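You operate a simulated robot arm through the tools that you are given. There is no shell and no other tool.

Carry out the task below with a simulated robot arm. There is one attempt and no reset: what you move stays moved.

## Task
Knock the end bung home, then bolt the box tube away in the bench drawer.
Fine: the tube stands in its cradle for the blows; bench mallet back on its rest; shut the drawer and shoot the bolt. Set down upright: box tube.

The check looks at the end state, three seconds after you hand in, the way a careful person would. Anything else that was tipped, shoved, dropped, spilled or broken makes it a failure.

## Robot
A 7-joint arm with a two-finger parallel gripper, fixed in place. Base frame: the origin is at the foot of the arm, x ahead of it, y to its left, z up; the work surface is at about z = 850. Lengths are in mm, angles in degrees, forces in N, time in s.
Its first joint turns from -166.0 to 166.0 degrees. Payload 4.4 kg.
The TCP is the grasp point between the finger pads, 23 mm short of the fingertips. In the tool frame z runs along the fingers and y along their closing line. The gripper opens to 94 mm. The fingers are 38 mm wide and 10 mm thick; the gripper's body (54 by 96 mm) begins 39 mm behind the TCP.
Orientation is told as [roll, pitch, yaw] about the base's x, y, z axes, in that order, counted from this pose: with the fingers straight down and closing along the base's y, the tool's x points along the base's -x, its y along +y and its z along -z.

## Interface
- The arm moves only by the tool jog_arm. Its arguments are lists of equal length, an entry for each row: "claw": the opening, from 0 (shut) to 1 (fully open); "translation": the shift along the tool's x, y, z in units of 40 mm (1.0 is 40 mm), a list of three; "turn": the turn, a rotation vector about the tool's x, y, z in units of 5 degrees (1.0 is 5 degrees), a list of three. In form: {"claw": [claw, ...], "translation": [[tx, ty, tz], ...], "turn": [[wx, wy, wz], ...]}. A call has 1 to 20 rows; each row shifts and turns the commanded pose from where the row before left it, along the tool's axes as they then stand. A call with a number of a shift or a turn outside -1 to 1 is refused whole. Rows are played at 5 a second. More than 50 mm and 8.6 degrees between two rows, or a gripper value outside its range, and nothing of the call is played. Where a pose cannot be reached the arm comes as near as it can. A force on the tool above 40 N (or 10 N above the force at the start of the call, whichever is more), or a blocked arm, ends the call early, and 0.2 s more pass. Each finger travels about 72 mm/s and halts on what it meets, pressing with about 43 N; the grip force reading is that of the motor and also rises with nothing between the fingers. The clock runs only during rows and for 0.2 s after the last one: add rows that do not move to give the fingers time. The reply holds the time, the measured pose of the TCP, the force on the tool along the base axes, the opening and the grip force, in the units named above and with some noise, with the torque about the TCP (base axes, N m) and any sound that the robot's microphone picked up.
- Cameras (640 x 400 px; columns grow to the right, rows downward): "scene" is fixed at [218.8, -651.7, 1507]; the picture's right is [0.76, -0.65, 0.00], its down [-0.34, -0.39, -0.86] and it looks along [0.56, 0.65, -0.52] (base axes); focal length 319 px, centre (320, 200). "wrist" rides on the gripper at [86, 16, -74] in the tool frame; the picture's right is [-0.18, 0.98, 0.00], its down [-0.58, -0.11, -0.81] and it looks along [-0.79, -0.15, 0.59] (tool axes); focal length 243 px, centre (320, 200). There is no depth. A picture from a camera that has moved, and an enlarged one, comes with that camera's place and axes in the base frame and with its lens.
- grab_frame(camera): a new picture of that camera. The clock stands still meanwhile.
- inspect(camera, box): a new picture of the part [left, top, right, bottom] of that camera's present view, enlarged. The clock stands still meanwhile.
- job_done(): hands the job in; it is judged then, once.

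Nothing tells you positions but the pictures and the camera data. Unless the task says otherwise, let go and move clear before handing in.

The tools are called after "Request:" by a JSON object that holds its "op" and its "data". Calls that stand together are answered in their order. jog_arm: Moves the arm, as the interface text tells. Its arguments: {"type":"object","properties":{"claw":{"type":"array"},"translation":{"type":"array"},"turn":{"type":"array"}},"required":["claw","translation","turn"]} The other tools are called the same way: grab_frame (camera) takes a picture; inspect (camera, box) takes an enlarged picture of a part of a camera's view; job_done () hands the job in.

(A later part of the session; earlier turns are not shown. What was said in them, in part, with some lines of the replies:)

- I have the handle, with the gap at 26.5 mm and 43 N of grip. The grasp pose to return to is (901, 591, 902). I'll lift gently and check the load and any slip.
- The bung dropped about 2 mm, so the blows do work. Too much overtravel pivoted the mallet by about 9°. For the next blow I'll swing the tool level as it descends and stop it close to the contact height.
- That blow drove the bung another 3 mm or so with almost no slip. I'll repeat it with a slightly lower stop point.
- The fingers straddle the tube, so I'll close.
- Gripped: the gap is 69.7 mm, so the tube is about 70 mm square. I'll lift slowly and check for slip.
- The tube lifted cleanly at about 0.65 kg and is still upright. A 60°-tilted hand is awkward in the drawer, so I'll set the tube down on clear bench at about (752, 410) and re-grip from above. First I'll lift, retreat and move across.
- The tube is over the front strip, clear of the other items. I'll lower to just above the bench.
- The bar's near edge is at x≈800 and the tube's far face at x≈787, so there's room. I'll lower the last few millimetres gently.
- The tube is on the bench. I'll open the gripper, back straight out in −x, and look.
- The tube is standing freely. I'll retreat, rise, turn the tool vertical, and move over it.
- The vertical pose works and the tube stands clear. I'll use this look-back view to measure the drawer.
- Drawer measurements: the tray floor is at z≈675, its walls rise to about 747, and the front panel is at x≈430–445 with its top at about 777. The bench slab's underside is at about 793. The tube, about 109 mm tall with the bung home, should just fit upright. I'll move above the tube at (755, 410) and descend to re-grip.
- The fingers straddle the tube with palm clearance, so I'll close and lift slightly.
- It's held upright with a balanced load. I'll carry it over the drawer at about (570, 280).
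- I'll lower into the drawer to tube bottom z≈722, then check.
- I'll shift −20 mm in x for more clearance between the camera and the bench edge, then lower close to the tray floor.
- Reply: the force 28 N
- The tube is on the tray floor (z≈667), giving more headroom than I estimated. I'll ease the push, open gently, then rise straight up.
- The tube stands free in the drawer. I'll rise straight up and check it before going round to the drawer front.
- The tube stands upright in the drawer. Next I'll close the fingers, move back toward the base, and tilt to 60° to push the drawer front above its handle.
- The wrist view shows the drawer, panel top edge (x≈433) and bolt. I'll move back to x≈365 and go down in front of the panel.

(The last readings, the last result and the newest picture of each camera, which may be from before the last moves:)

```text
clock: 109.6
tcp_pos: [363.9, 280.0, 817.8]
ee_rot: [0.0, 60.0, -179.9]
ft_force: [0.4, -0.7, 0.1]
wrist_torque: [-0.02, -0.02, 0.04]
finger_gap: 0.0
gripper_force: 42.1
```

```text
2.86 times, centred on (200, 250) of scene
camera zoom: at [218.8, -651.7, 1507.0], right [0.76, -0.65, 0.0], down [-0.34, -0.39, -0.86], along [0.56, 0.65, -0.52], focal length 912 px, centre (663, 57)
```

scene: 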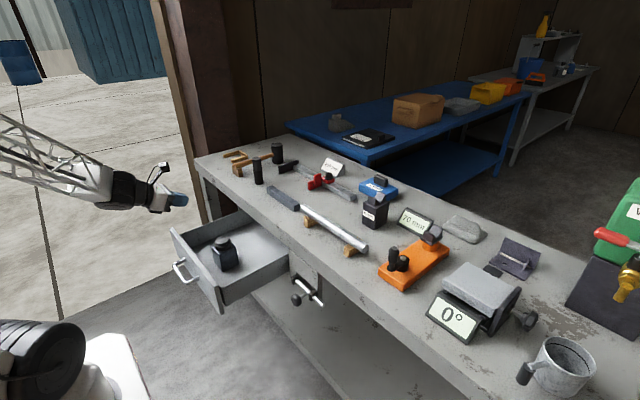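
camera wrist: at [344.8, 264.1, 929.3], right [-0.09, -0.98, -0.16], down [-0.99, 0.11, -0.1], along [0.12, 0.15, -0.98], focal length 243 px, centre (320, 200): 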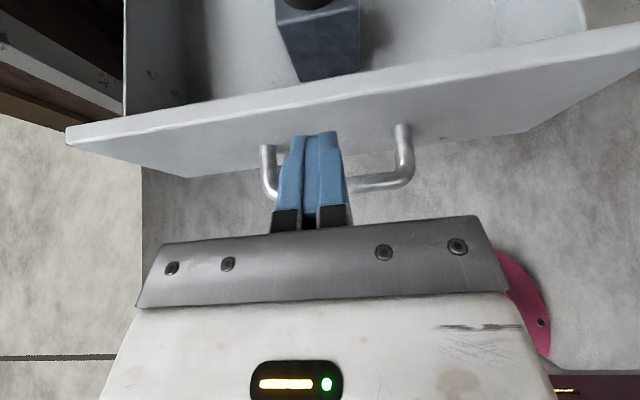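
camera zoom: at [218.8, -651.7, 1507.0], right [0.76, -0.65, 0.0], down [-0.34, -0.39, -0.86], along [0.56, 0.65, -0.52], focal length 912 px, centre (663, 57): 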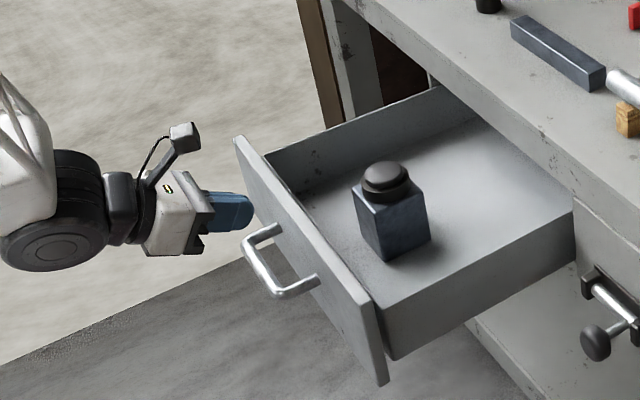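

The handle spans y≈216–349 at roughly z≈700. Pushing at z≈762 keeps me above it and below the panel's top edge (about 777). I'll descend the rest of the way and check.

Request:
{"op": "jog_arm", "data": {"claw": [0, 0, 0, 0], "translation": [[-0.658, 0, 0.38], [-0.658, 0, 0.38], [0, 0, 0], [0, 0, 0]], "turn": [[0, 0, 0], [0, 0, 0], [0, 0, 0], [0, 0, 0]]}}

Request:
{"op": "grab_frame", "data": {"camera": "wrist"}}

Request:
{"op": "inspect", "data": {"camera": "scene", "box": [110, 200, 250, 320]}}

```text
clock: 110.6
tcp_pos: [366.0, 280.4, 757.0]
ee_rot: [0.1, 60.1, -179.9]
ft_force: [-0.3, -0.5, 0.5]
wrist_torque: [0.0, 0.02, 0.01]
finger_gap: 0.0
gripper_force: 42.1
```

```text
taken
camera wrist: at [344.8, 264.6, 868.4], right [-0.09, -0.98, -0.16], down [-0.99, 0.11, -0.1], along [0.12, 0.15, -0.98], focal length 243 px, centre (320, 200)
```

wrist: 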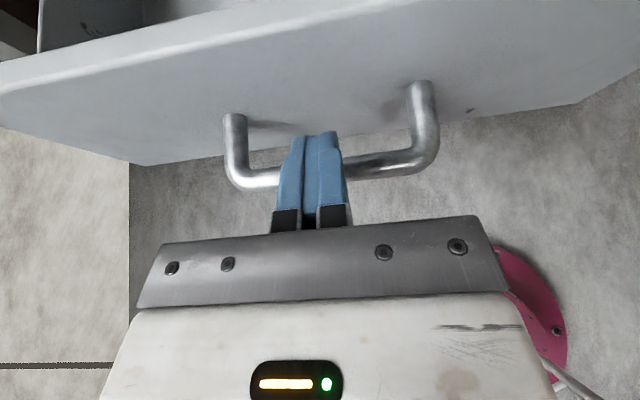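

```text
3.33 times, centred on (180, 260) of scene
camera zoom: at [218.8, -651.7, 1507.0], right [0.76, -0.65, 0.0], down [-0.34, -0.39, -0.86], along [0.56, 0.65, -0.52], focal length 1064 px, centre (787, 0)
```

zoom: 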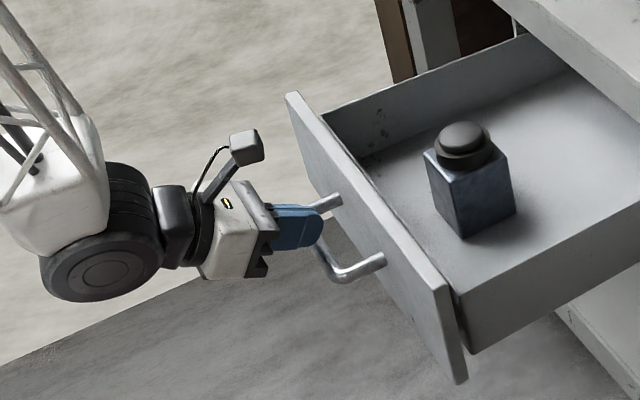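

My clearance over the handle bar (z≈716) is fine. I'll start pushing the panel slowly in +x.

Request:
{"op": "jog_arm", "data": {"claw": [0, 0, 0, 0, 0, 0, 0, 0], "translation": [[0.2, 0, 0.3464], [0.1, 0, 0.1732], [0.1, 0, 0.1732], [0.1, 0, 0.1732], [0.15, 0, 0.26], [0.15, 0, 0.26], [0, 0, 0], [0, 0, 0]], "turn": [[0, 0, 0], [0, 0, 0], [0, 0, 0], [0, 0, 0], [0, 0, 0], [0, 0, 0], [0, 0, 0], [0, 0, 0]]}}

Request:
{"op": "grab_frame", "data": {"camera": "wrist"}}

Request:
{"op": "inspect", "data": {"camera": "scene", "box": [140, 180, 320, 320]}}

```text
clock: 112.4
tcp_pos: [430.5, 280.1, 755.1]
ee_rot: [0.0, 60.1, -180.0]
ft_force: [-1.5, -0.7, -1.1]
wrist_torque: [0.02, 0.03, -0.03]
finger_gap: 0.0
gripper_force: 41.9
```

```text
taken
camera wrist: at [409.5, 263.8, 868.6], right [-0.09, -0.98, -0.16], down [-0.99, 0.11, -0.1], along [0.12, 0.15, -0.98], focal length 243 px, centre (320, 200)
```

wrist: 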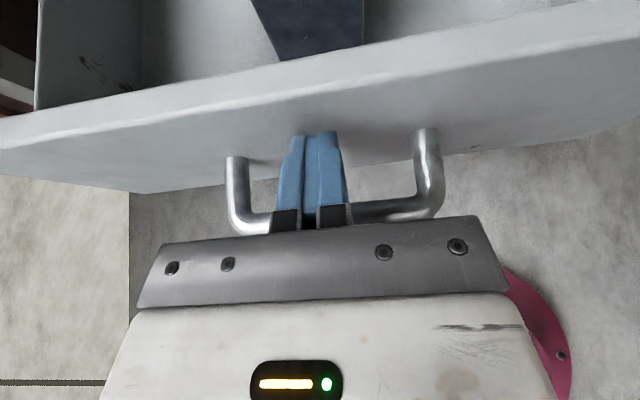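

```text
2.86 times, centred on (230, 250) of scene
camera zoom: at [218.8, -651.7, 1507.0], right [0.76, -0.65, 0.0], down [-0.34, -0.39, -0.86], along [0.56, 0.65, -0.52], focal length 912 px, centre (577, 57)
```

zoom: 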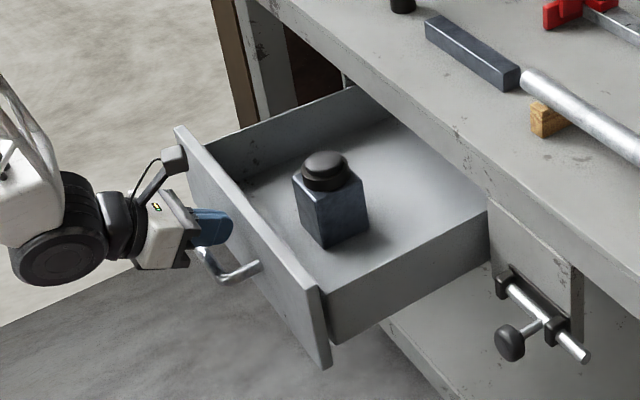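

The drawer slides easily (about 1.5 N) and the tube rides upright. I'll push another 60 mm, stopping before the tube reaches the bench edge.

Request:
{"op": "jog_arm", "data": {"claw": [0, 0, 0, 0, 0, 0, 0], "translation": [[0.1, 0, 0.1732], [0.15, 0, 0.26], [0.15, 0, 0.26], [0.15, 0, 0.26], [0.15, 0, 0.26], [0.05, 0, 0.0866], [0, 0, 0]], "turn": [[0, 0, 0], [0, 0, 0], [0, 0, 0], [0, 0, 0], [0, 0, 0], [0, 0, 0], [0, 0, 0]]}}

Request:
{"op": "inspect", "data": {"camera": "scene", "box": [200, 180, 320, 270]}}

Request:
{"op": "inspect", "data": {"camera": "wrist", "box": [0, 0, 640, 20]}}

```text
clock: 114.0
tcp_pos: [488.1, 278.6, 754.7]
ee_rot: [0.0, 60.0, -180.0]
ft_force: [0.1, 0.1, 0.6]
wrist_torque: [0.03, -0.03, -0.01]
finger_gap: 0.1
gripper_force: 42.6
```

```text
4.44 times, centred on (260, 225) of scene
camera zoom: at [218.8, -651.7, 1507.0], right [0.76, -0.65, 0.0], down [-0.34, -0.39, -0.86], along [0.56, 0.65, -0.52], focal length 1418 px, centre (587, 89)
```

zoom: 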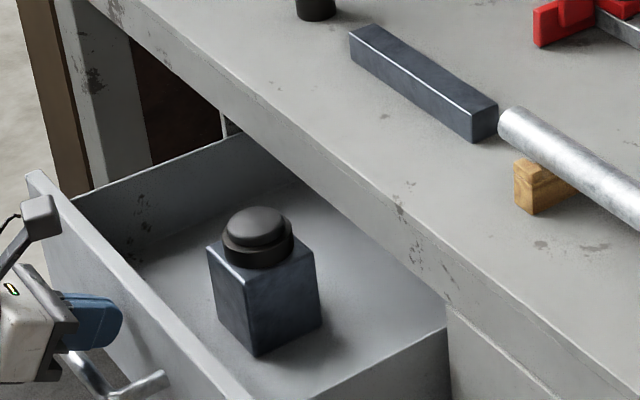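

```text
1.00 times, centred on (320, 10) of wrist (not enlarged: the box is as wide or as high as the picture)
camera zoom: at [468.6, 263.7, 868.3], right [-0.09, -0.98, -0.16], down [-0.99, 0.11, -0.1], along [0.12, 0.15, -0.98], focal length 243 px, centre (320, 390)
```

zoom: 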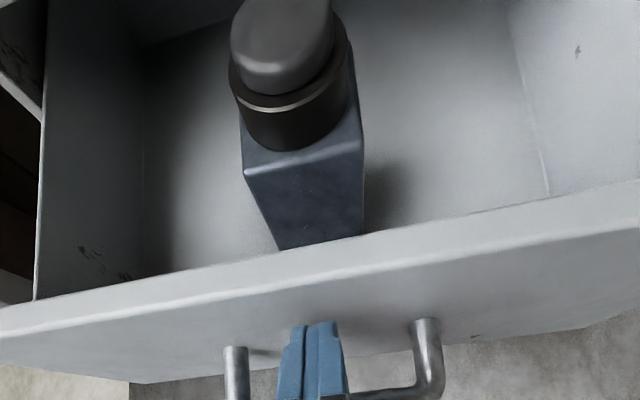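

The bung's top (z≈775) has about 20 mm of clearance under the slab (z≈795). I'll keep pushing slowly.

Request:
{"op": "jog_arm", "data": {"claw": [0, 0, 0, 0, 0, 0, 0, 0, 0, 0], "translation": [[0.1, 0, 0.1732], [0.15, 0, 0.26], [0.15, 0, 0.26], [0.15, 0, 0.26], [0.15, 0, 0.26], [0.15, 0, 0.26], [0.15, 0, 0.26], [0.15, 0, 0.26], [0.05, 0, 0.0866], [0, 0, 0]], "turn": [[0, 0, 0], [0, 0, 0], [0, 0, 0], [0, 0, 0], [0, 0, 0], [0, 0, 0], [0, 0, 0], [0, 0, 0], [0, 0, 0], [0, 0, 0]]}}

Request:
{"op": "inspect", "data": {"camera": "scene", "box": [180, 180, 340, 320]}}

Request:
{"op": "inspect", "data": {"camera": "wrist", "box": [0, 0, 640, 20]}}

```text
clock: 116.2
tcp_pos: [585.5, 280.0, 756.8]
ee_rot: [0.0, 60.0, -179.9]
ft_force: [0.5, 0.1, 0.0]
wrist_torque: [0.03, -0.01, 0.01]
finger_gap: 0.1
gripper_force: 42.4
```

```text
2.86 times, centred on (260, 250) of scene
camera zoom: at [218.8, -651.7, 1507.0], right [0.76, -0.65, 0.0], down [-0.34, -0.39, -0.86], along [0.56, 0.65, -0.52], focal length 912 px, centre (491, 57)
```

zoom: 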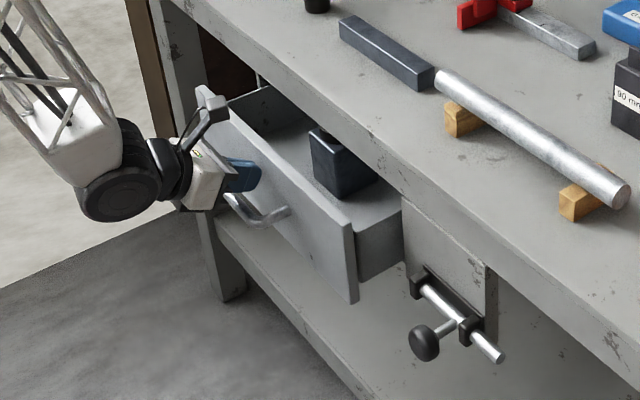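

```text
1.00 times, centred on (320, 10) of wrist (not enlarged: the box is as wide or as high as the picture)
camera zoom: at [564.6, 263.9, 868.5], right [-0.09, -0.98, -0.16], down [-0.99, 0.11, -0.1], along [0.12, 0.15, -0.98], focal length 243 px, centre (320, 390)
```

zoom: 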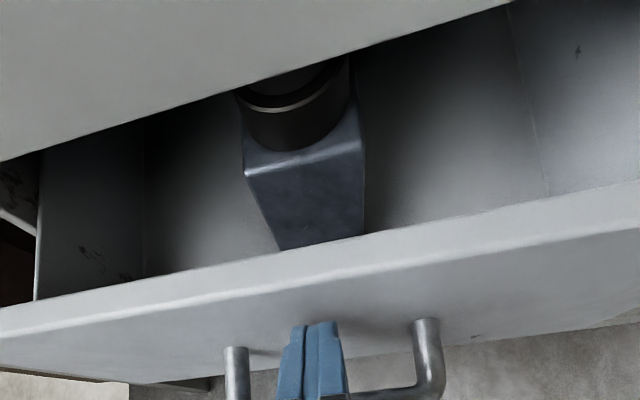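

The tube passed under the slab upright. I'll continue to nearly closed.

Request:
{"op": "jog_arm", "data": {"claw": [0, 0, 0, 0, 0, 0, 0], "translation": [[0.1, 0, 0.1732], [0.15, 0, 0.26], [0.15, 0, 0.26], [0.15, 0, 0.26], [0.1, 0, 0.1732], [0.05, 0, 0.0866], [0, 0, 0]], "turn": [[0, 0, 0], [0, 0, 0], [0, 0, 0], [0, 0, 0], [0, 0, 0], [0, 0, 0], [0, 0, 0]]}}

Request:
{"op": "inspect", "data": {"camera": "scene", "box": [180, 180, 340, 320]}}

Request:
{"op": "inspect", "data": {"camera": "wrist", "box": [0, 0, 640, 20]}}

```text
clock: 117.8
tcp_pos: [640.4, 280.3, 755.8]
ee_rot: [0.0, 60.1, -179.9]
ft_force: [-2.6, 0.9, 0.0]
wrist_torque: [-0.01, -0.02, 0.02]
finger_gap: 0.0
gripper_force: 42.8
```

```text
2.86 times, centred on (260, 250) of scene
camera zoom: at [218.8, -651.7, 1507.0], right [0.76, -0.65, 0.0], down [-0.34, -0.39, -0.86], along [0.56, 0.65, -0.52], focal length 912 px, centre (491, 57)
```

zoom: 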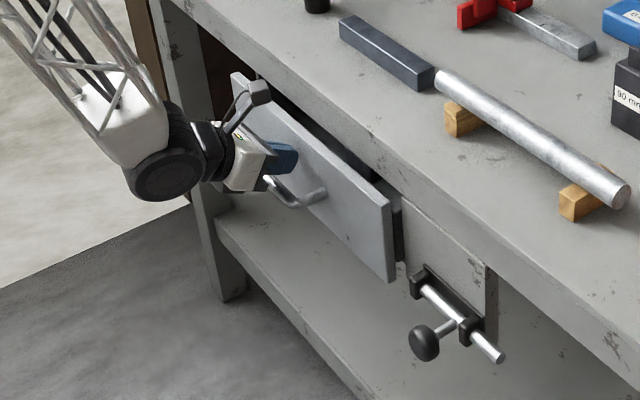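

```text
1.00 times, centred on (320, 10) of wrist (not enlarged: the box is as wide or as high as the picture)
camera zoom: at [620.5, 264.0, 868.6], right [-0.09, -0.98, -0.16], down [-0.99, 0.11, -0.1], along [0.12, 0.15, -0.98], focal length 243 px, centre (320, 390)
```

zoom: 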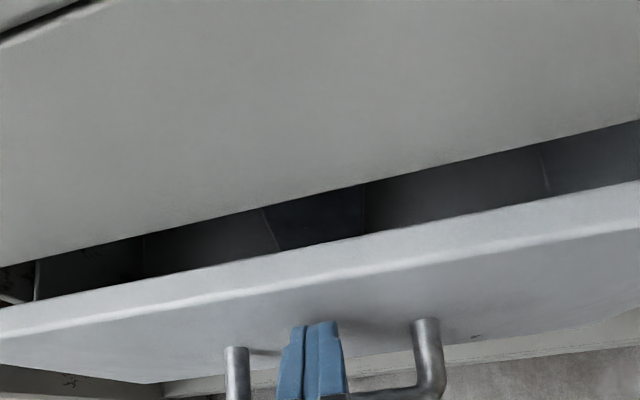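

Request:
{"op": "jog_arm", "data": {"claw": [0, 0, 0, 0, 0, 0], "translation": [[0.06, 0, 0.104], [0.06, 0, 0.104], [0.06, 0, 0.104], [0.06, 0, 0.104], [0, 0, 0], [0, 0, 0]], "turn": [[0, 0, 0], [0, 0, 0], [0, 0, 0], [0, 0, 0], [0, 0, 0], [0, 0, 0]]}}

Request:
{"op": "inspect", "data": {"camera": "scene", "box": [180, 180, 340, 320]}}

Request:
{"op": "inspect", "data": {"camera": "wrist", "box": [0, 0, 640, 20]}}

```text
clock: 119.2
tcp_pos: [660.6, 280.8, 755.8]
ee_rot: [0.0, 60.0, -179.9]
ft_force: [-2.2, 1.0, -0.6]
wrist_torque: [-0.02, -0.04, 0.03]
finger_gap: 0.0
gripper_force: 42.2
```

```text
2.86 times, centred on (260, 250) of scene
camera zoom: at [218.8, -651.7, 1507.0], right [0.76, -0.65, 0.0], down [-0.34, -0.39, -0.86], along [0.56, 0.65, -0.52], focal length 912 px, centre (491, 57)
```

zoom: 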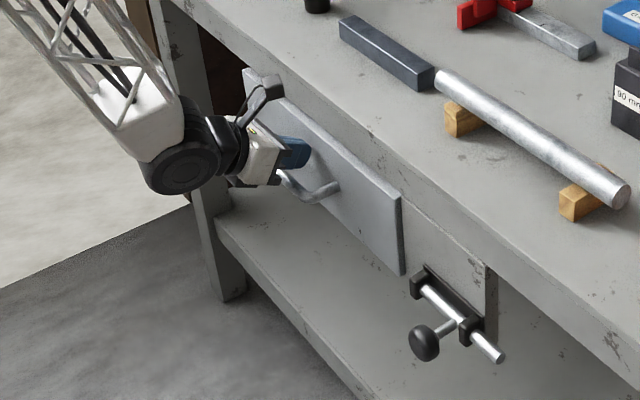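

```text
1.00 times, centred on (320, 10) of wrist (not enlarged: the box is as wide or as high as the picture)
camera zoom: at [640.0, 264.0, 868.2], right [-0.09, -0.98, -0.16], down [-0.99, 0.11, -0.1], along [0.12, 0.15, -0.98], focal length 243 px, centre (320, 390)
```

zoom: 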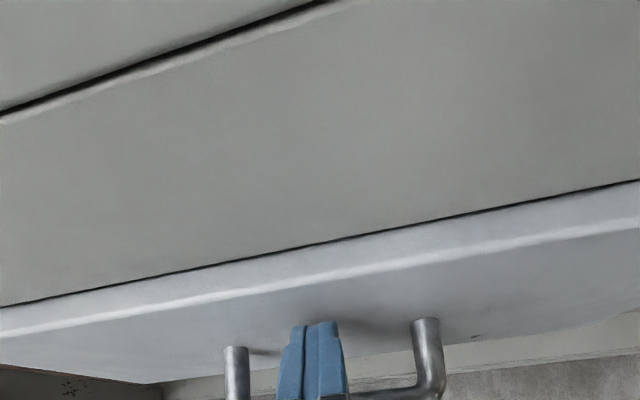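

Request:
{"op": "jog_arm", "data": {"claw": [0, 0, 0, 0, 0, 0], "translation": [[0.03, 0, 0.052], [0.03, 0, 0.052], [0.03, 0, 0.052], [0.03, 0, 0.052], [0, 0, 0], [0, 0, 0]], "turn": [[0, 0, 0], [0, 0, 0], [0, 0, 0], [0, 0, 0], [0, 0, 0], [0, 0, 0]]}}

Request:
{"op": "inspect", "data": {"camera": "scene", "box": [210, 190, 340, 310]}}

Request:
{"op": "inspect", "data": {"camera": "wrist", "box": [0, 0, 640, 20]}}

```text
clock: 119.9
tcp_pos: [665.1, 279.7, 755.7]
ee_rot: [0.1, 60.0, -179.7]
ft_force: [-8.2, 1.3, 2.7]
wrist_torque: [0.05, -0.09, 0.01]
finger_gap: 0.0
gripper_force: 42.6
stopped in row 3: the force on the tool passed its limit at 60 N (the readings are from after the stop); the commanded pose is now the measured one
```

```text
3.33 times, centred on (275, 250) of scene
camera zoom: at [218.8, -651.7, 1507.0], right [0.76, -0.65, 0.0], down [-0.34, -0.39, -0.86], along [0.56, 0.65, -0.52], focal length 1064 px, centre (470, 33)
```

zoom: 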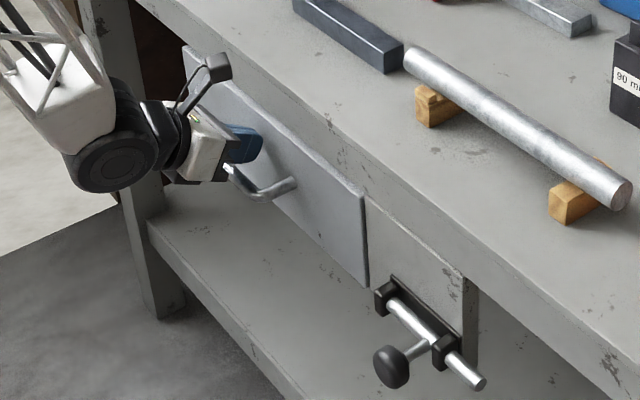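

```text
1.00 times, centred on (320, 10) of wrist (not enlarged: the box is as wide or as high as the picture)
camera zoom: at [644.2, 263.9, 867.5], right [-0.09, -0.98, -0.16], down [-0.99, 0.11, -0.1], along [0.11, 0.15, -0.98], focal length 243 px, centre (320, 390)
```

zoom: 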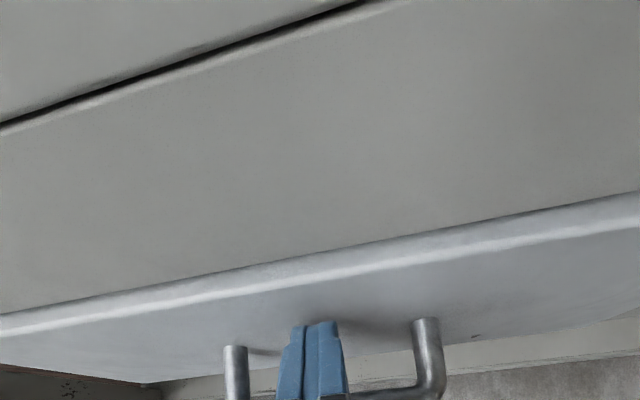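

The drawer hit its stop, so it's fully closed with the panel face at x≈694. I'll back off and check that it stays shut.

Request:
{"op": "jog_arm", "data": {"claw": [0, 0, 0, 0, 0], "translation": [[-0.25, 0, -0.433], [-0.5, 0, -0.866], [-0.5, 0, -0.866], [0, 0, 0], [0, 0, 0]], "turn": [[0, 0, 0], [0, 0, 0], [0, 0, 0], [0, 0, 0], [0, 0, 0]]}}

Request:
{"op": "inspect", "data": {"camera": "scene", "box": [230, 210, 350, 320]}}

Request:
{"op": "grab_frame", "data": {"camera": "wrist"}}

```text
clock: 121.1
tcp_pos: [566.2, 279.9, 755.3]
ee_rot: [0.2, 59.9, -179.8]
ft_force: [0.6, -0.4, 0.3]
wrist_torque: [-0.04, -0.02, 0.02]
finger_gap: 0.0
gripper_force: 42.0
```

```text
3.64 times, centred on (290, 265) of scene
camera zoom: at [218.8, -651.7, 1507.0], right [0.76, -0.65, 0.0], down [-0.34, -0.39, -0.86], along [0.56, 0.65, -0.52], focal length 1160 px, centre (429, -36)
```

zoom: 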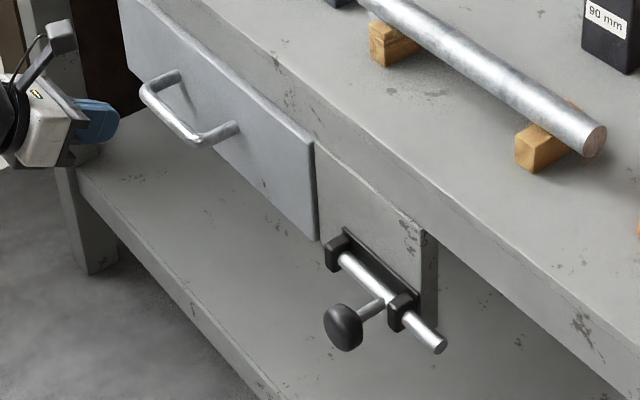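

```text
taken
camera wrist: at [545.7, 264.2, 868.3], right [-0.09, -0.98, -0.16], down [-0.99, 0.11, -0.1], along [0.11, 0.15, -0.98], focal length 243 px, centre (320, 200)
```

wrist: 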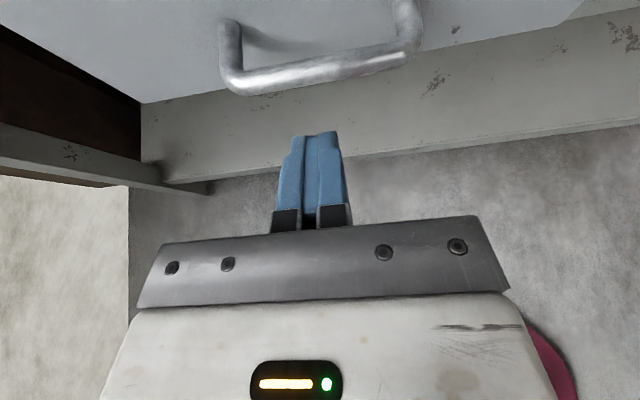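

The drawer stays shut. The bolt knob is at about (633, −50, 688) and the rod, at x≈680, z≈692, must slide toward +y in front of the panel. I'll go around to the −y side of the knob, staying clear.

Request:
{"op": "jog_arm", "data": {"claw": [0, 0, 0, 0, 0, 0, 0, 0, 0, 0, 0, 0, 0, 0], "translation": [[-0.2875, 0, -0.498], [-0.2875, 0, -0.498], [0, 0.8, 0], [0, 0.96, 0], [0, 0.96, 0], [0, 0.96, 0], [0, 0.96, 0], [0, 0.96, 0], [0, 0.96, 0], [0, 0.96, 0], [0, 0.96, 0], [0, 0.96, 0], [0, 0.26, 0], [0, 0, 0]], "turn": [[0, 0, 0], [0, 0, 0], [0, 0, 0], [0, 0, 0], [0, 0, 0], [0, 0, 0], [0, 0, 0], [0, 0, 0], [0, 0, 0], [0, 0, 0], [0, 0, 0], [0, 0, 0], [0, 0, 0], [0, 0, 0]]}}

Request:
{"op": "inspect", "data": {"camera": "wrist", "box": [0, 0, 640, 200]}}

Request:
{"op": "grab_frame", "data": {"camera": "scene"}}

```text
clock: 124.1
tcp_pos: [503.8, 24.4, 793.5]
ee_rot: [1.4, 59.6, -179.8]
ft_force: [-0.5, -0.2, 0.3]
wrist_torque: [-0.02, 0.03, 0.05]
finger_gap: 0.1
gripper_force: 42.6
out of reach, approached as far as the arm can: row 9, 10, 11, 12, 13
```

```text
1.00 times, centred on (320, 100) of wrist (not enlarged: the box is as wide or as high as the picture)
camera zoom: at [483.6, 10.6, 906.2], right [-0.11, -0.98, -0.15], down [-0.99, 0.13, -0.1], along [0.11, 0.13, -0.98], focal length 243 px, centre (320, 300)
```

zoom: 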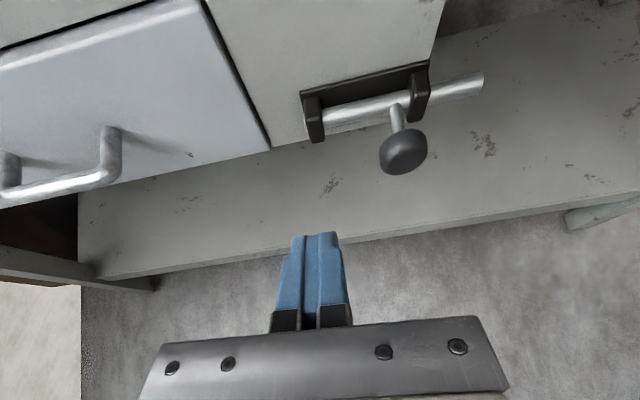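

```text
taken
```

scene: 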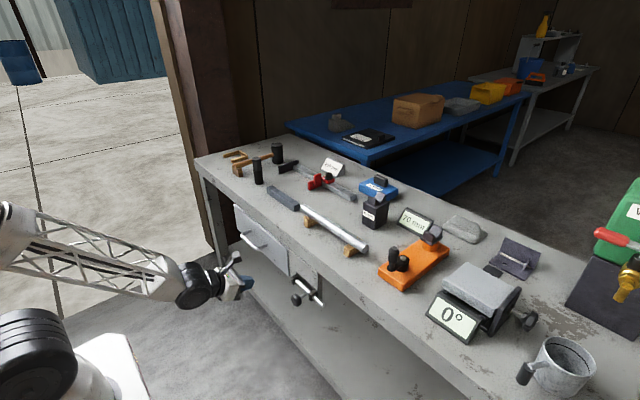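

The flipped wrist hit a joint limit on this side, short of the target and touching nothing. I'll check how it settles before turning the wrist back to its normal orientation.

Request:
{"op": "jog_arm", "data": {"claw": [0, 0], "translation": [[0, 0, 0], [0, 0, 0]], "turn": [[0, 0, 0], [0, 0, 0]]}}

```text
clock: 124.7
tcp_pos: [504.5, 25.4, 793.1]
ee_rot: [1.4, 59.6, -179.8]
ft_force: [0.5, 0.5, 0.1]
wrist_torque: [-0.01, 0.0, 0.02]
finger_gap: 0.2
gripper_force: 42.5
```

Request:
{"op": "jog_arm", "data": {"claw": [0, 0, 0, 0, 0, 0, 0, 0, 0, 0, 0, 0, 0, 0, 0, 0, 0, 0], "translation": [[0, -0.9, 0], [0, -0.9, 0], [0.866, 0, -0.5], [0.866, 0, -0.5], [0.866, 0, -0.5], [0, 0, 0], [0, 0, 0], [0, 0, 0], [0, 0, 0], [0, 0, 0], [0, 0, 0], [0, 0, 0], [0, 0, 0], [0, 0, 0], [0, 0, 0], [0, 0, 0], [0, 0, 0], [0, 0, 0]], "turn": [[0, 0, 0], [0, 0, 0], [0, 0, 0], [0, 0, 0], [0, 0, 0], [0, -1, 0], [0, -1, 0], [0, -1, 0], [0, -1, 0], [0, -1, 0], [0, -1, 0], [0, -1, 0], [0, -1, 0], [0, -1, 0], [0, -1, 0], [0, -1, 0], [0, -1, 0], [0, 0, 0]]}}

Request:
{"op": "jog_arm", "data": {"claw": [0, 0, 0, 0, 0, 0, 0, 0, 0, 0, 0, 0, 0, 0, 0, 0, 0, 0, 0], "translation": [[0, 0, 0], [0, 0, 0], [0, 0, 0], [0, 0, 0], [0, 0, 0], [0, 0, 0], [0, 0, 0], [0, 0, 0], [0, 0, 0], [0, 0, 0], [0, 0, 0], [0, 0, 0], [0, 0, 0], [0, 0, 0], [0, 0, 0], [0, 0, 0], [0, 0, 0], [0, 0, 0], [0, 0, 0]], "turn": [[0, 0, 1], [0, 0, 1], [0, 0, 1], [0, 0, 1], [0, 0, 1], [0, 0, 1], [0, 0, 1], [0, 0, 1], [0, 0, 1], [0, 0, 1], [0, 0, 1], [0, 0, 1], [0, 0, 1], [0, 0, 1], [0, 0, 1], [0, 0, 1], [0, 0, 1], [0, 0, 1], [0, 0, 0]]}}

Request:
{"op": "grab_frame", "data": {"camera": "scene"}}

```text
clock: 128.5
tcp_pos: [505.1, 94.6, 915.2]
ee_rot: [0.9, 2.9, 179.7]
ft_force: [-0.3, 0.7, 0.0]
wrist_torque: [0.0, 0.03, 0.02]
finger_gap: 0.3
gripper_force: 42.3
out of reach, approached as far as the arm can: row 13
```

```text
clock: 132.5
tcp_pos: [504.9, 94.3, 914.2]
ee_rot: [-2.9, 0.9, 89.6]
ft_force: [0.3, 0.0, 0.1]
wrist_torque: [-0.03, 0.0, 0.0]
finger_gap: 0.0
gripper_force: 42.9
```

```text
taken
```

scene: 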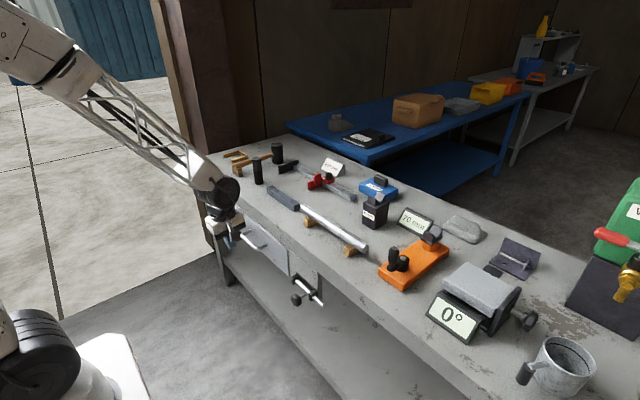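

The wrist is now at yaw 90° with the camera on the −y side looking toward +y, which suits pushing the bolt. I'll level the small tilt and move to the knob's −y side, above it.

Request:
{"op": "jog_arm", "data": {"claw": [0, 0, 0, 0, 0, 0, 0, 0, 0, 0], "translation": [[0, 0, 0], [0.7286, -0.457, 0.407], [0.7286, -0.457, 0.407], [0.7286, -0.457, 0.407], [0.7286, -0.457, 0.407], [0.7286, -0.457, 0.407], [0.7286, -0.457, 0.407], [0.7286, -0.457, 0.407], [0, 0, 0], [0, 0, 0]], "turn": [[-0.58, -0.18, 0], [0, 0, 0], [0, 0, 0], [0, 0, 0], [0, 0, 0], [0, 0, 0], [0, 0, 0], [0, 0, 0], [0, 0, 0], [0, 0, 0]]}}

Request:
{"op": "inspect", "data": {"camera": "wrist", "box": [0, 0, 640, 200]}}

Request:
{"op": "inspect", "data": {"camera": "scene", "box": [220, 190, 380, 330]}}

```text
clock: 134.7
tcp_pos: [631.2, -110.8, 800.6]
ee_rot: [0.0, 0.0, 89.7]
ft_force: [0.0, -0.1, -0.5]
wrist_torque: [-0.03, 0.02, 0.01]
finger_gap: 0.0
gripper_force: 42.1
```

```text
1.00 times, centred on (320, 100) of wrist (not enlarged: the box is as wide or as high as the picture)
camera zoom: at [616.1, -196.7, 874.8], right [-0.98, 0.19, 0.0], down [0.11, 0.58, 0.81], along [0.15, 0.79, -0.59], focal length 243 px, centre (320, 300)
```

zoom: 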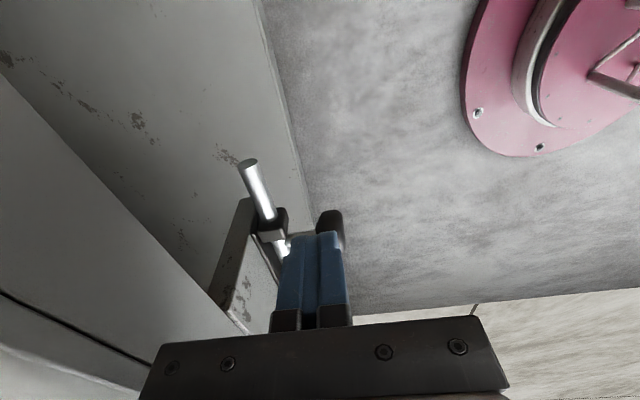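

```text
2.86 times, centred on (300, 260) of scene
camera zoom: at [218.8, -651.7, 1507.0], right [0.76, -0.65, 0.0], down [-0.34, -0.39, -0.86], along [0.56, 0.65, -0.52], focal length 912 px, centre (377, 29)
```

zoom: 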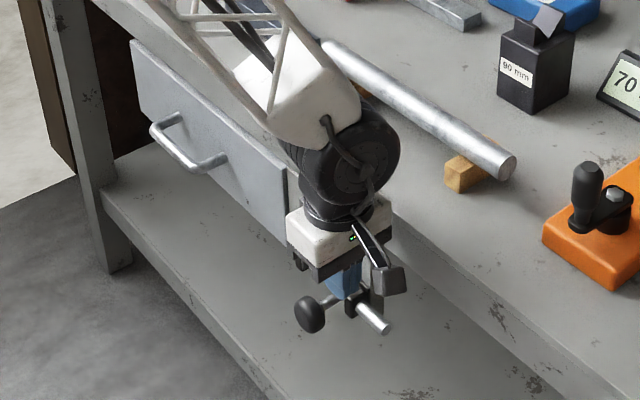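

The knob is confirmed at about (634, −50, 688). The closed fingers are on its −y side, so I'll descend to knob height.

Request:
{"op": "jog_arm", "data": {"claw": [0, 0, 0, 0, 0, 0], "translation": [[0, 0, 0.7], [0, 0, 0.8], [0, 0, 0.8], [0, 0, 0.45], [0, 0, 0], [0, 0, 0]], "turn": [[0, 0, 0], [0, 0, 0], [0, 0, 0], [0, 0, 0], [0, 0, 0], [0, 0, 0]]}}

Request:
{"op": "grab_frame", "data": {"camera": "wrist"}}

Request:
{"op": "inspect", "data": {"camera": "scene", "box": [240, 220, 360, 330]}}

```text
clock: 136.1
tcp_pos: [629.6, -110.5, 690.2]
ee_rot: [0.0, 0.0, 89.7]
ft_force: [-0.6, 0.7, 0.3]
wrist_torque: [0.01, -0.01, -0.01]
finger_gap: 0.2
gripper_force: 42.9
```

```text
taken
camera wrist: at [614.7, -197.4, 764.6], right [-0.98, 0.19, 0.0], down [0.11, 0.58, 0.81], along [0.15, 0.79, -0.59], focal length 243 px, centre (320, 200)
```

wrist: 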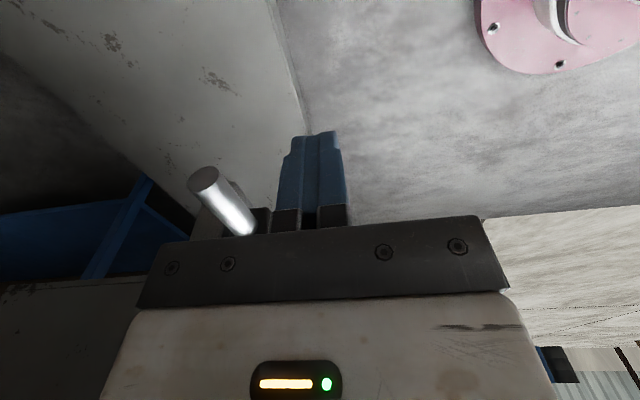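

```text
3.64 times, centred on (300, 275) of scene
camera zoom: at [218.8, -651.7, 1507.0], right [0.76, -0.65, 0.0], down [-0.34, -0.39, -0.86], along [0.56, 0.65, -0.52], focal length 1160 px, centre (393, -73)
```

zoom: 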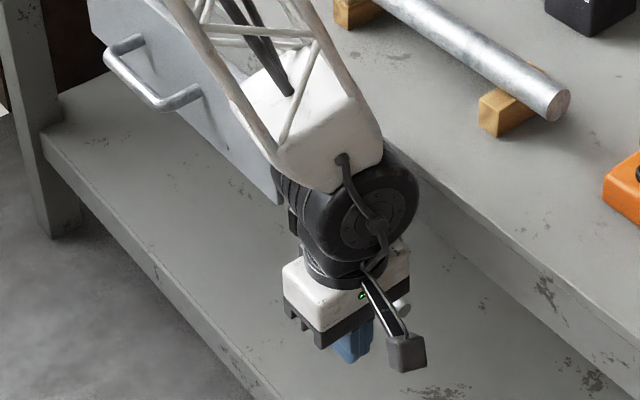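

Request:
{"op": "jog_arm", "data": {"claw": [0, 0, 0, 0, 0, 0, 0], "translation": [[-0.2, 0, 0], [-0.2, 0, 0], [-0.2, 0, 0], [-0.2, 0, 0], [-0.2, 0, 0], [0, 0, 0], [0, 0, 0]], "turn": [[0, 0, 0], [0, 0, 0], [0, 0, 0], [0, 0, 0], [0, 0, 0], [0, 0, 0], [0, 0, 0]]}}

Request:
{"op": "grab_frame", "data": {"camera": "wrist"}}

Request:
{"op": "inspect", "data": {"camera": "scene", "box": [240, 220, 360, 330]}}

```text
clock: 137.7
tcp_pos: [630.5, -71.1, 690.4]
ee_rot: [0.0, 0.0, 89.6]
ft_force: [-0.2, 0.8, 0.0]
wrist_torque: [0.0, -0.03, 0.01]
finger_gap: 0.0
gripper_force: 42.5
```

```text
taken
camera wrist: at [615.7, -156.8, 764.9], right [-0.98, 0.19, 0.0], down [0.11, 0.58, 0.81], along [0.15, 0.79, -0.59], focal length 243 px, centre (320, 200)
```

wrist: 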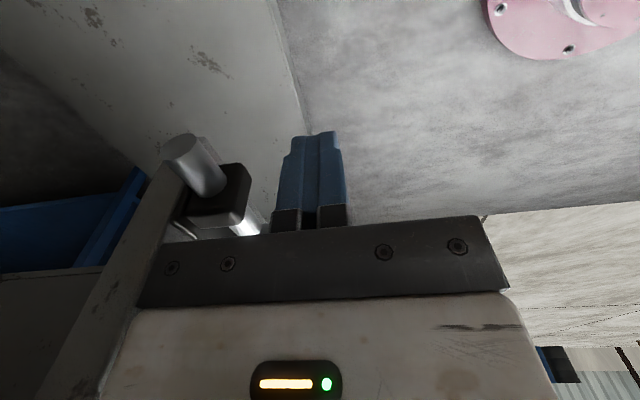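

```text
3.64 times, centred on (300, 275) of scene
camera zoom: at [218.8, -651.7, 1507.0], right [0.76, -0.65, 0.0], down [-0.34, -0.39, -0.86], along [0.56, 0.65, -0.52], focal length 1160 px, centre (393, -73)
```

zoom: 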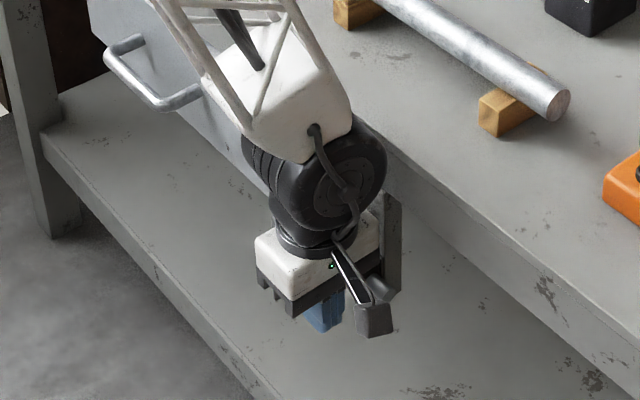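

The bolt is sliding; the rod's −y end has moved about 24 mm. I'll keep pushing toward its stop.

Request:
{"op": "jog_arm", "data": {"claw": [0, 0, 0, 0, 0, 0, 0], "translation": [[-0.15, 0, 0], [-0.15, 0, 0], [-0.15, 0, 0], [-0.15, 0, 0], [-0.15, 0, 0], [0, 0, 0], [0, 0, 0]], "turn": [[0, 0, 0], [0, 0, 0], [0, 0, 0], [0, 0, 0], [0, 0, 0], [0, 0, 0], [0, 0, 0]]}}

Request:
{"op": "grab_frame", "data": {"camera": "wrist"}}

Request:
{"op": "inspect", "data": {"camera": "scene", "box": [240, 220, 360, 330]}}

```text
clock: 139.3
tcp_pos: [631.7, -40.8, 690.0]
ee_rot: [0.0, 0.0, 89.8]
ft_force: [-1.2, -2.0, -1.5]
wrist_torque: [-0.02, -0.03, 0.0]
finger_gap: 0.0
gripper_force: 41.8
```

```text
taken
camera wrist: at [615.8, -126.4, 764.8], right [-0.98, 0.19, 0.0], down [0.11, 0.58, 0.81], along [0.15, 0.79, -0.59], focal length 243 px, centre (320, 200)
```

wrist: 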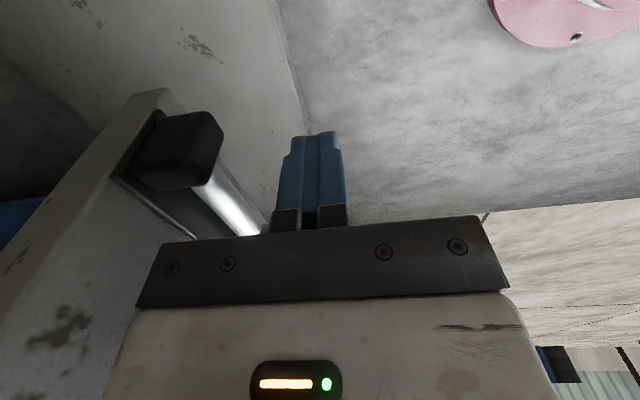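

```text
3.64 times, centred on (300, 275) of scene
camera zoom: at [218.8, -651.7, 1507.0], right [0.76, -0.65, 0.0], down [-0.34, -0.39, -0.86], along [0.56, 0.65, -0.52], focal length 1160 px, centre (393, -73)
```

zoom: 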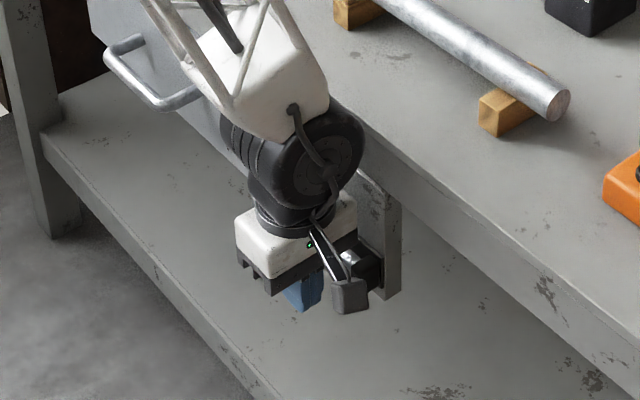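

Request:
{"op": "jog_arm", "data": {"claw": [0, 0, 0, 0, 0, 0, 0, 0], "translation": [[-0.1, 0, 0], [-0.1, 0, 0], [-0.1, 0, 0], [-0.1, 0, 0], [-0.05, 0, 0], [-0.05, 0, 0], [-0.05, 0, 0], [0, 0, 0]], "turn": [[0, 0, 0], [0, 0, 0], [0, 0, 0], [0, 0, 0], [0, 0, 0], [0, 0, 0], [0, 0, 0], [0, 0, 0]]}}

Request:
{"op": "inspect", "data": {"camera": "scene", "box": [240, 220, 360, 330]}}

```text
clock: 139.9
tcp_pos: [632.1, -35.8, 690.4]
ee_rot: [0.1, 0.0, 89.6]
ft_force: [-2.3, -25.3, -0.8]
wrist_torque: [-0.05, 0.0, 0.19]
finger_gap: 0.1
gripper_force: 43.0
stopped in row 2: the force on the tool passed its limit at 53 N (the readings are from after the stop); the commanded pose is now the measured one
```

```text
3.64 times, centred on (300, 275) of scene
camera zoom: at [218.8, -651.7, 1507.0], right [0.76, -0.65, 0.0], down [-0.34, -0.39, -0.86], along [0.56, 0.65, -0.52], focal length 1160 px, centre (393, -73)
```

zoom: 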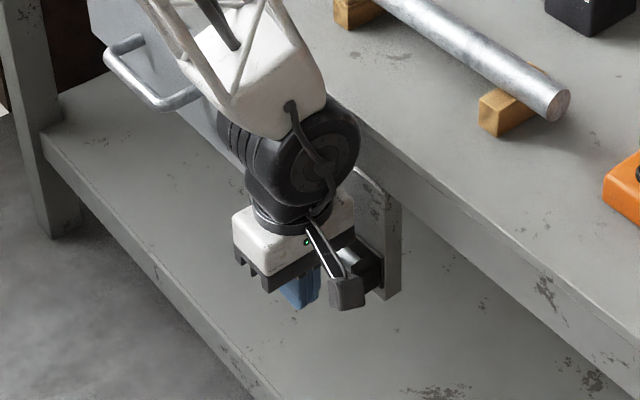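

It stopped against something solid after about 57 mm of travel. I'll back away to see whether the bolt is fully shot past the panel edge or blocked by it.

Request:
{"op": "jog_arm", "data": {"claw": [0, 0, 0, 0, 0, 0, 0, 0, 0], "translation": [[0.3, 0, 0], [0.7, 0, 0], [0, 0.3, -0.8], [0, 0.4, -0.9], [0, 0.4, -0.9], [0, 0.5, -0.8], [0, 0.9, 0], [0, 0.9, 0], [0, 0, 0]], "turn": [[0, 0, 0], [0, 0, 0], [0, 0, 0], [0, 0, 0], [0, 0, 0], [0, 0, 0], [0, 0, 0], [0, 0, 0], [0, 0, 0]]}}

Request:
{"op": "inspect", "data": {"camera": "scene", "box": [240, 220, 360, 330]}}

Request:
{"op": "grab_frame", "data": {"camera": "wrist"}}

```text
clock: 141.9
tcp_pos: [494.7, -74.2, 826.4]
ee_rot: [0.0, -0.1, 89.6]
ft_force: [-0.5, 0.6, 0.1]
wrist_torque: [-0.02, 0.01, -0.01]
finger_gap: 0.1
gripper_force: 42.3
```

```text
3.64 times, centred on (300, 275) of scene
camera zoom: at [218.8, -651.7, 1507.0], right [0.76, -0.65, 0.0], down [-0.34, -0.39, -0.86], along [0.56, 0.65, -0.52], focal length 1160 px, centre (393, -73)
```

zoom: 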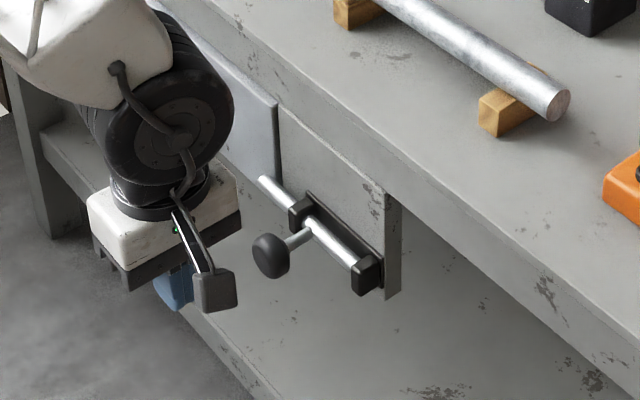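

```text
taken
camera wrist: at [478.5, -160.4, 900.9], right [-0.98, 0.19, 0.0], down [0.11, 0.58, 0.81], along [0.15, 0.79, -0.59], focal length 243 px, centre (320, 200)
```

wrist: 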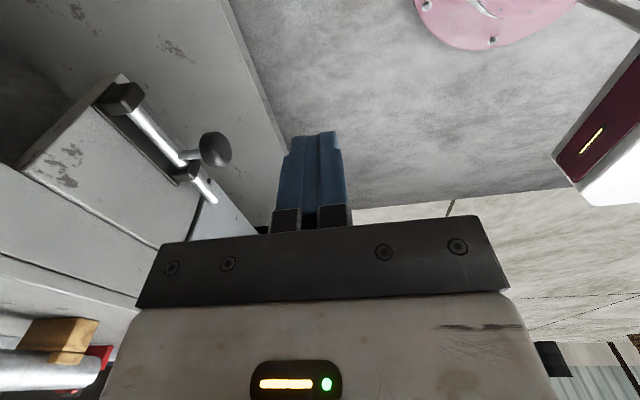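

The stem now bears against the near bracket and the rod projects across the panel's edge. I'll zoom in to confirm.

Request:
{"op": "inspect", "data": {"camera": "scene", "box": [276, 240, 346, 305]}}

Request:
{"op": "inspect", "data": {"camera": "wrist", "box": [90, 70, 270, 240]}}

```text
6.15 times, centred on (311, 272) of scene
camera zoom: at [218.8, -651.7, 1507.0], right [0.76, -0.65, 0.0], down [-0.34, -0.39, -0.86], along [0.56, 0.65, -0.52], focal length 1964 px, centre (375, -246)
```

zoom: 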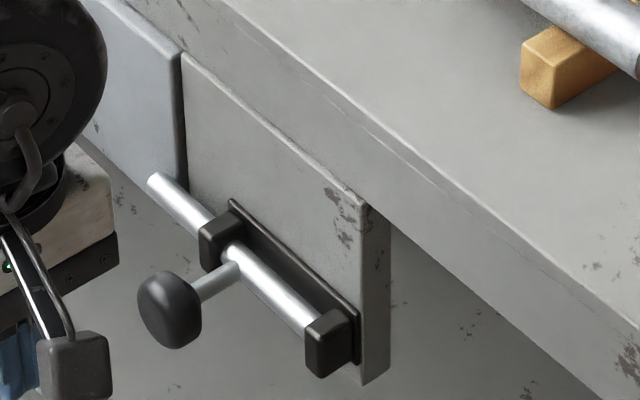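

```text
2.35 times, centred on (180, 155) of wrist
camera zoom: at [478.5, -160.4, 900.9], right [-0.98, 0.19, 0.0], down [0.11, 0.58, 0.81], along [0.15, 0.79, -0.59], focal length 571 px, centre (649, 306)
```

zoom: 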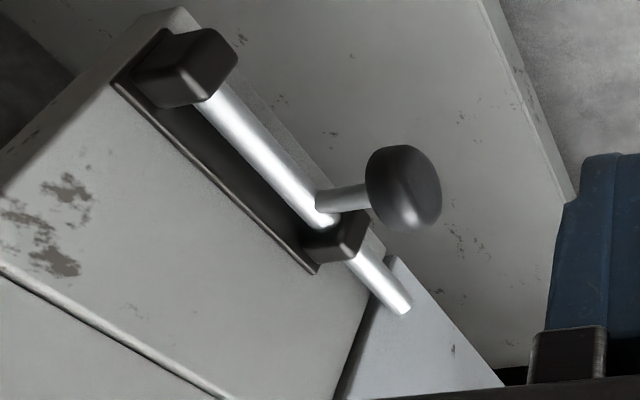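

The rod crosses in front of the drawer panel and the stem is against its stop bracket, so the bolt is shot. I'll withdraw the arm upward and do a final check of everything.

Request:
{"op": "jog_arm", "data": {"claw": [0, 0, 0, 0, 0.3, 0.5, 0.5, 0.5, 0.5, 0.5], "translation": [[0, 0.5, -0.8], [0, 0.3, -0.9], [0, 0, -1], [0, 0, -1], [0, 0, -1], [0, 0, -1], [0, 0, -1], [0, 0, -1], [0, 0, 0], [0, 0, 0]], "turn": [[0, 0, 0], [0, 0, 0], [0, 0, 0], [0, 0, 0], [0, 0, 0], [0, 0, 0], [0, 0, 0], [0, 0, 0], [0, 0, 0], [0, 0, 0]]}}

Request:
{"op": "grab_frame", "data": {"camera": "scene"}}

Request:
{"op": "inspect", "data": {"camera": "scene", "box": [190, 130, 350, 240]}}

Request:
{"op": "inspect", "data": {"camera": "scene", "box": [200, 200, 340, 320]}}

Request:
{"op": "inspect", "data": {"camera": "scene", "box": [215, 125, 297, 180]}}

```text
clock: 144.1
tcp_pos: [462.3, -74.7, 1134.4]
ee_rot: [0.0, 0.0, 89.6]
ft_force: [-0.1, 0.7, -0.4]
wrist_torque: [-0.02, -0.03, -0.02]
finger_gap: 46.9
gripper_force: 0.0
```

```text
taken
```

scene: 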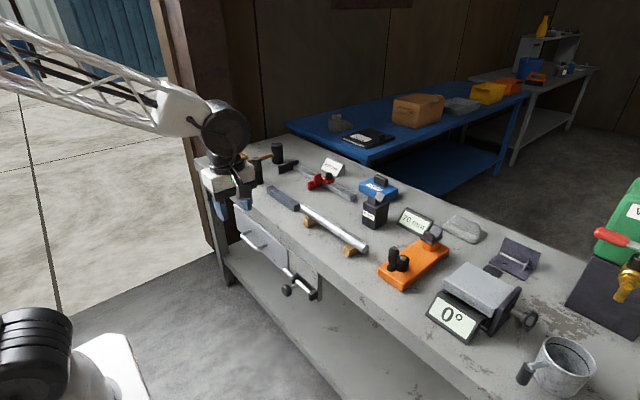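

```text
3.64 times, centred on (270, 185) of scene
camera zoom: at [218.8, -651.7, 1507.0], right [0.76, -0.65, 0.0], down [-0.34, -0.39, -0.86], along [0.56, 0.65, -0.52], focal length 1160 px, centre (502, 254)
```

zoom: 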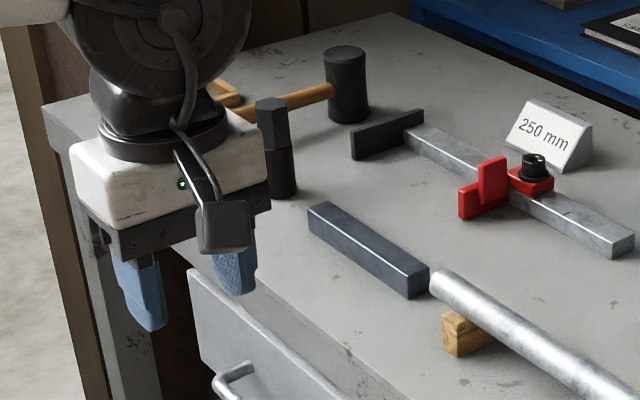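

```text
3.33 times, centred on (270, 260) of scene
camera zoom: at [218.8, -651.7, 1507.0], right [0.76, -0.65, 0.0], down [-0.34, -0.39, -0.86], along [0.56, 0.65, -0.52], focal length 1064 px, centre (487, 0)
```

zoom: 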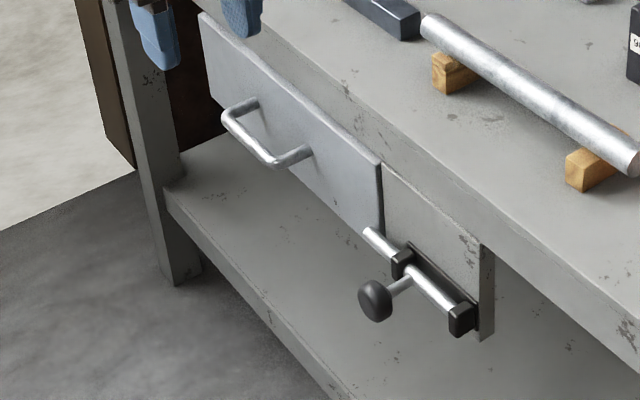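

```text
7.27 times, centred on (256, 152) of scene
camera zoom: at [218.8, -651.7, 1507.0], right [0.76, -0.65, 0.0], down [-0.34, -0.39, -0.86], along [0.56, 0.65, -0.52], focal length 2321 px, centre (786, 546)
```

zoom: 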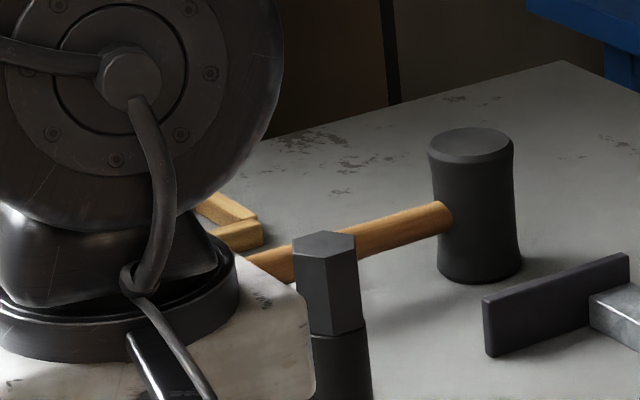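

The bolt is across the panel and the drawer is shut. I'll move the arm further aside to check the mallet on its rest.

Request:
{"op": "jog_arm", "data": {"claw": [0.5, 0.5, 0.5, 0.5, 0.5, 0.5, 0.5], "translation": [[0.7, 0.5, -0.3], [0.7, 0.5, -0.3], [0.7, 0.5, -0.3], [0.7, 0.5, -0.3], [0.7, 0.5, -0.3], [0, 0, 0], [0, 0, 0]], "turn": [[0, 0, 0], [0, 0, 0], [0, 0, 0], [0, 0, 0], [0, 0, 0], [0, 0, 0], [0, 0, 0]]}}

Request:
{"op": "grab_frame", "data": {"camera": "scene"}}

Request:
{"op": "inspect", "data": {"camera": "scene", "box": [215, 125, 297, 180]}}

Request:
{"op": "inspect", "data": {"camera": "scene", "box": [220, 200, 340, 310]}}

```text
clock: 145.7
tcp_pos: [362.6, -212.9, 1195.0]
ee_rot: [0.0, 0.0, 89.6]
ft_force: [-0.2, 0.0, -0.1]
wrist_torque: [-0.04, 0.01, -0.01]
finger_gap: 46.7
gripper_force: 0.1
```

```text
taken
```

scene: 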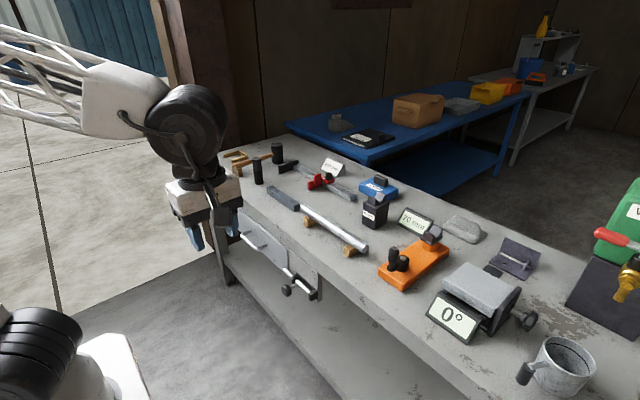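

```text
7.27 times, centred on (256, 152) of scene
camera zoom: at [218.8, -651.7, 1507.0], right [0.76, -0.65, 0.0], down [-0.34, -0.39, -0.86], along [0.56, 0.65, -0.52], focal length 2321 px, centre (786, 546)
```

zoom: 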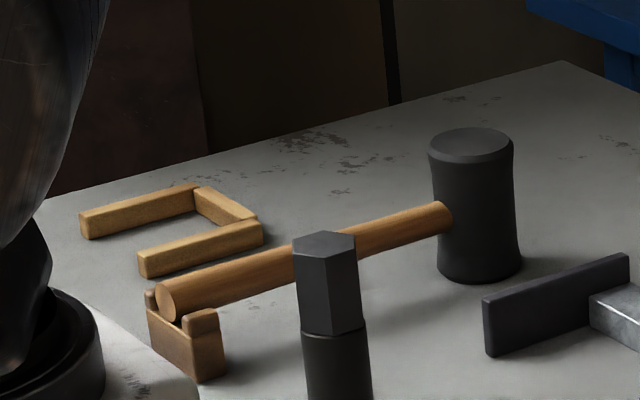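

```text
3.64 times, centred on (280, 255) of scene
camera zoom: at [218.8, -651.7, 1507.0], right [0.76, -0.65, 0.0], down [-0.34, -0.39, -0.86], along [0.56, 0.65, -0.52], focal length 1160 px, centre (466, 0)
```

zoom: 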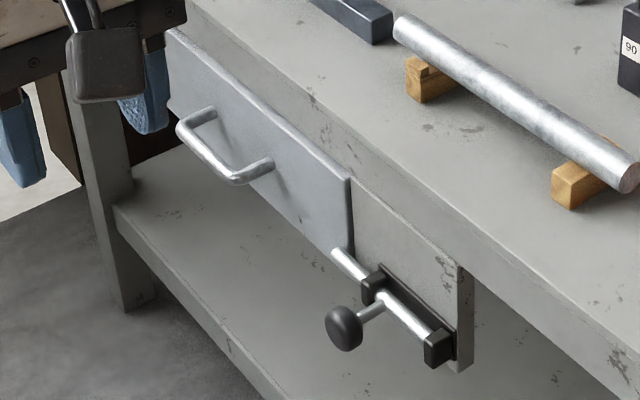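

The end state looks right as far as I can see it:
- **Mallet:** back on its rest in the same place as before, with the cradle unmoved.
- **Drawer:** shut, with the bolt across the panel.
- **Tube:** last seen upright as it passed under the bench edge; it's hidden now that the drawer is shut.
- **Everything else:** undisturbed, and the arm is clear.

I'm handing the job in.

Request:
{"op": "job_done", "data": {}}

```text
The job is handed in.
```

The job is handed in. The bung is knocked home, and the box tube is in the bench drawer with the drawer shut and the bolt shot.

- **Bung:** it took five blows with the tube standing in its cradle. A sixth blow didn't move it, so I took it as seated.
- **Mallet:** it is back on its rest, in the same position as in the first pictures. It pivoted in the grip during the blows. To level it, I pressed the end of its handle on an empty patch of bench before putting it back.
- **Box tube:** I stood it on clear bench for a moment to change grip, then set it upright on the drawer floor. It was still upright as the drawer slid under the bench top, but I can't see inside now that the drawer is shut.
- **Drawer and bolt:** I pushed the drawer in to its stop. The bolt slid across until it stopped too, and its rod now sits in front of the drawer panel.

In the last pictures the cradle and everything else in view was where it started. The arm is clear and holding nothing.
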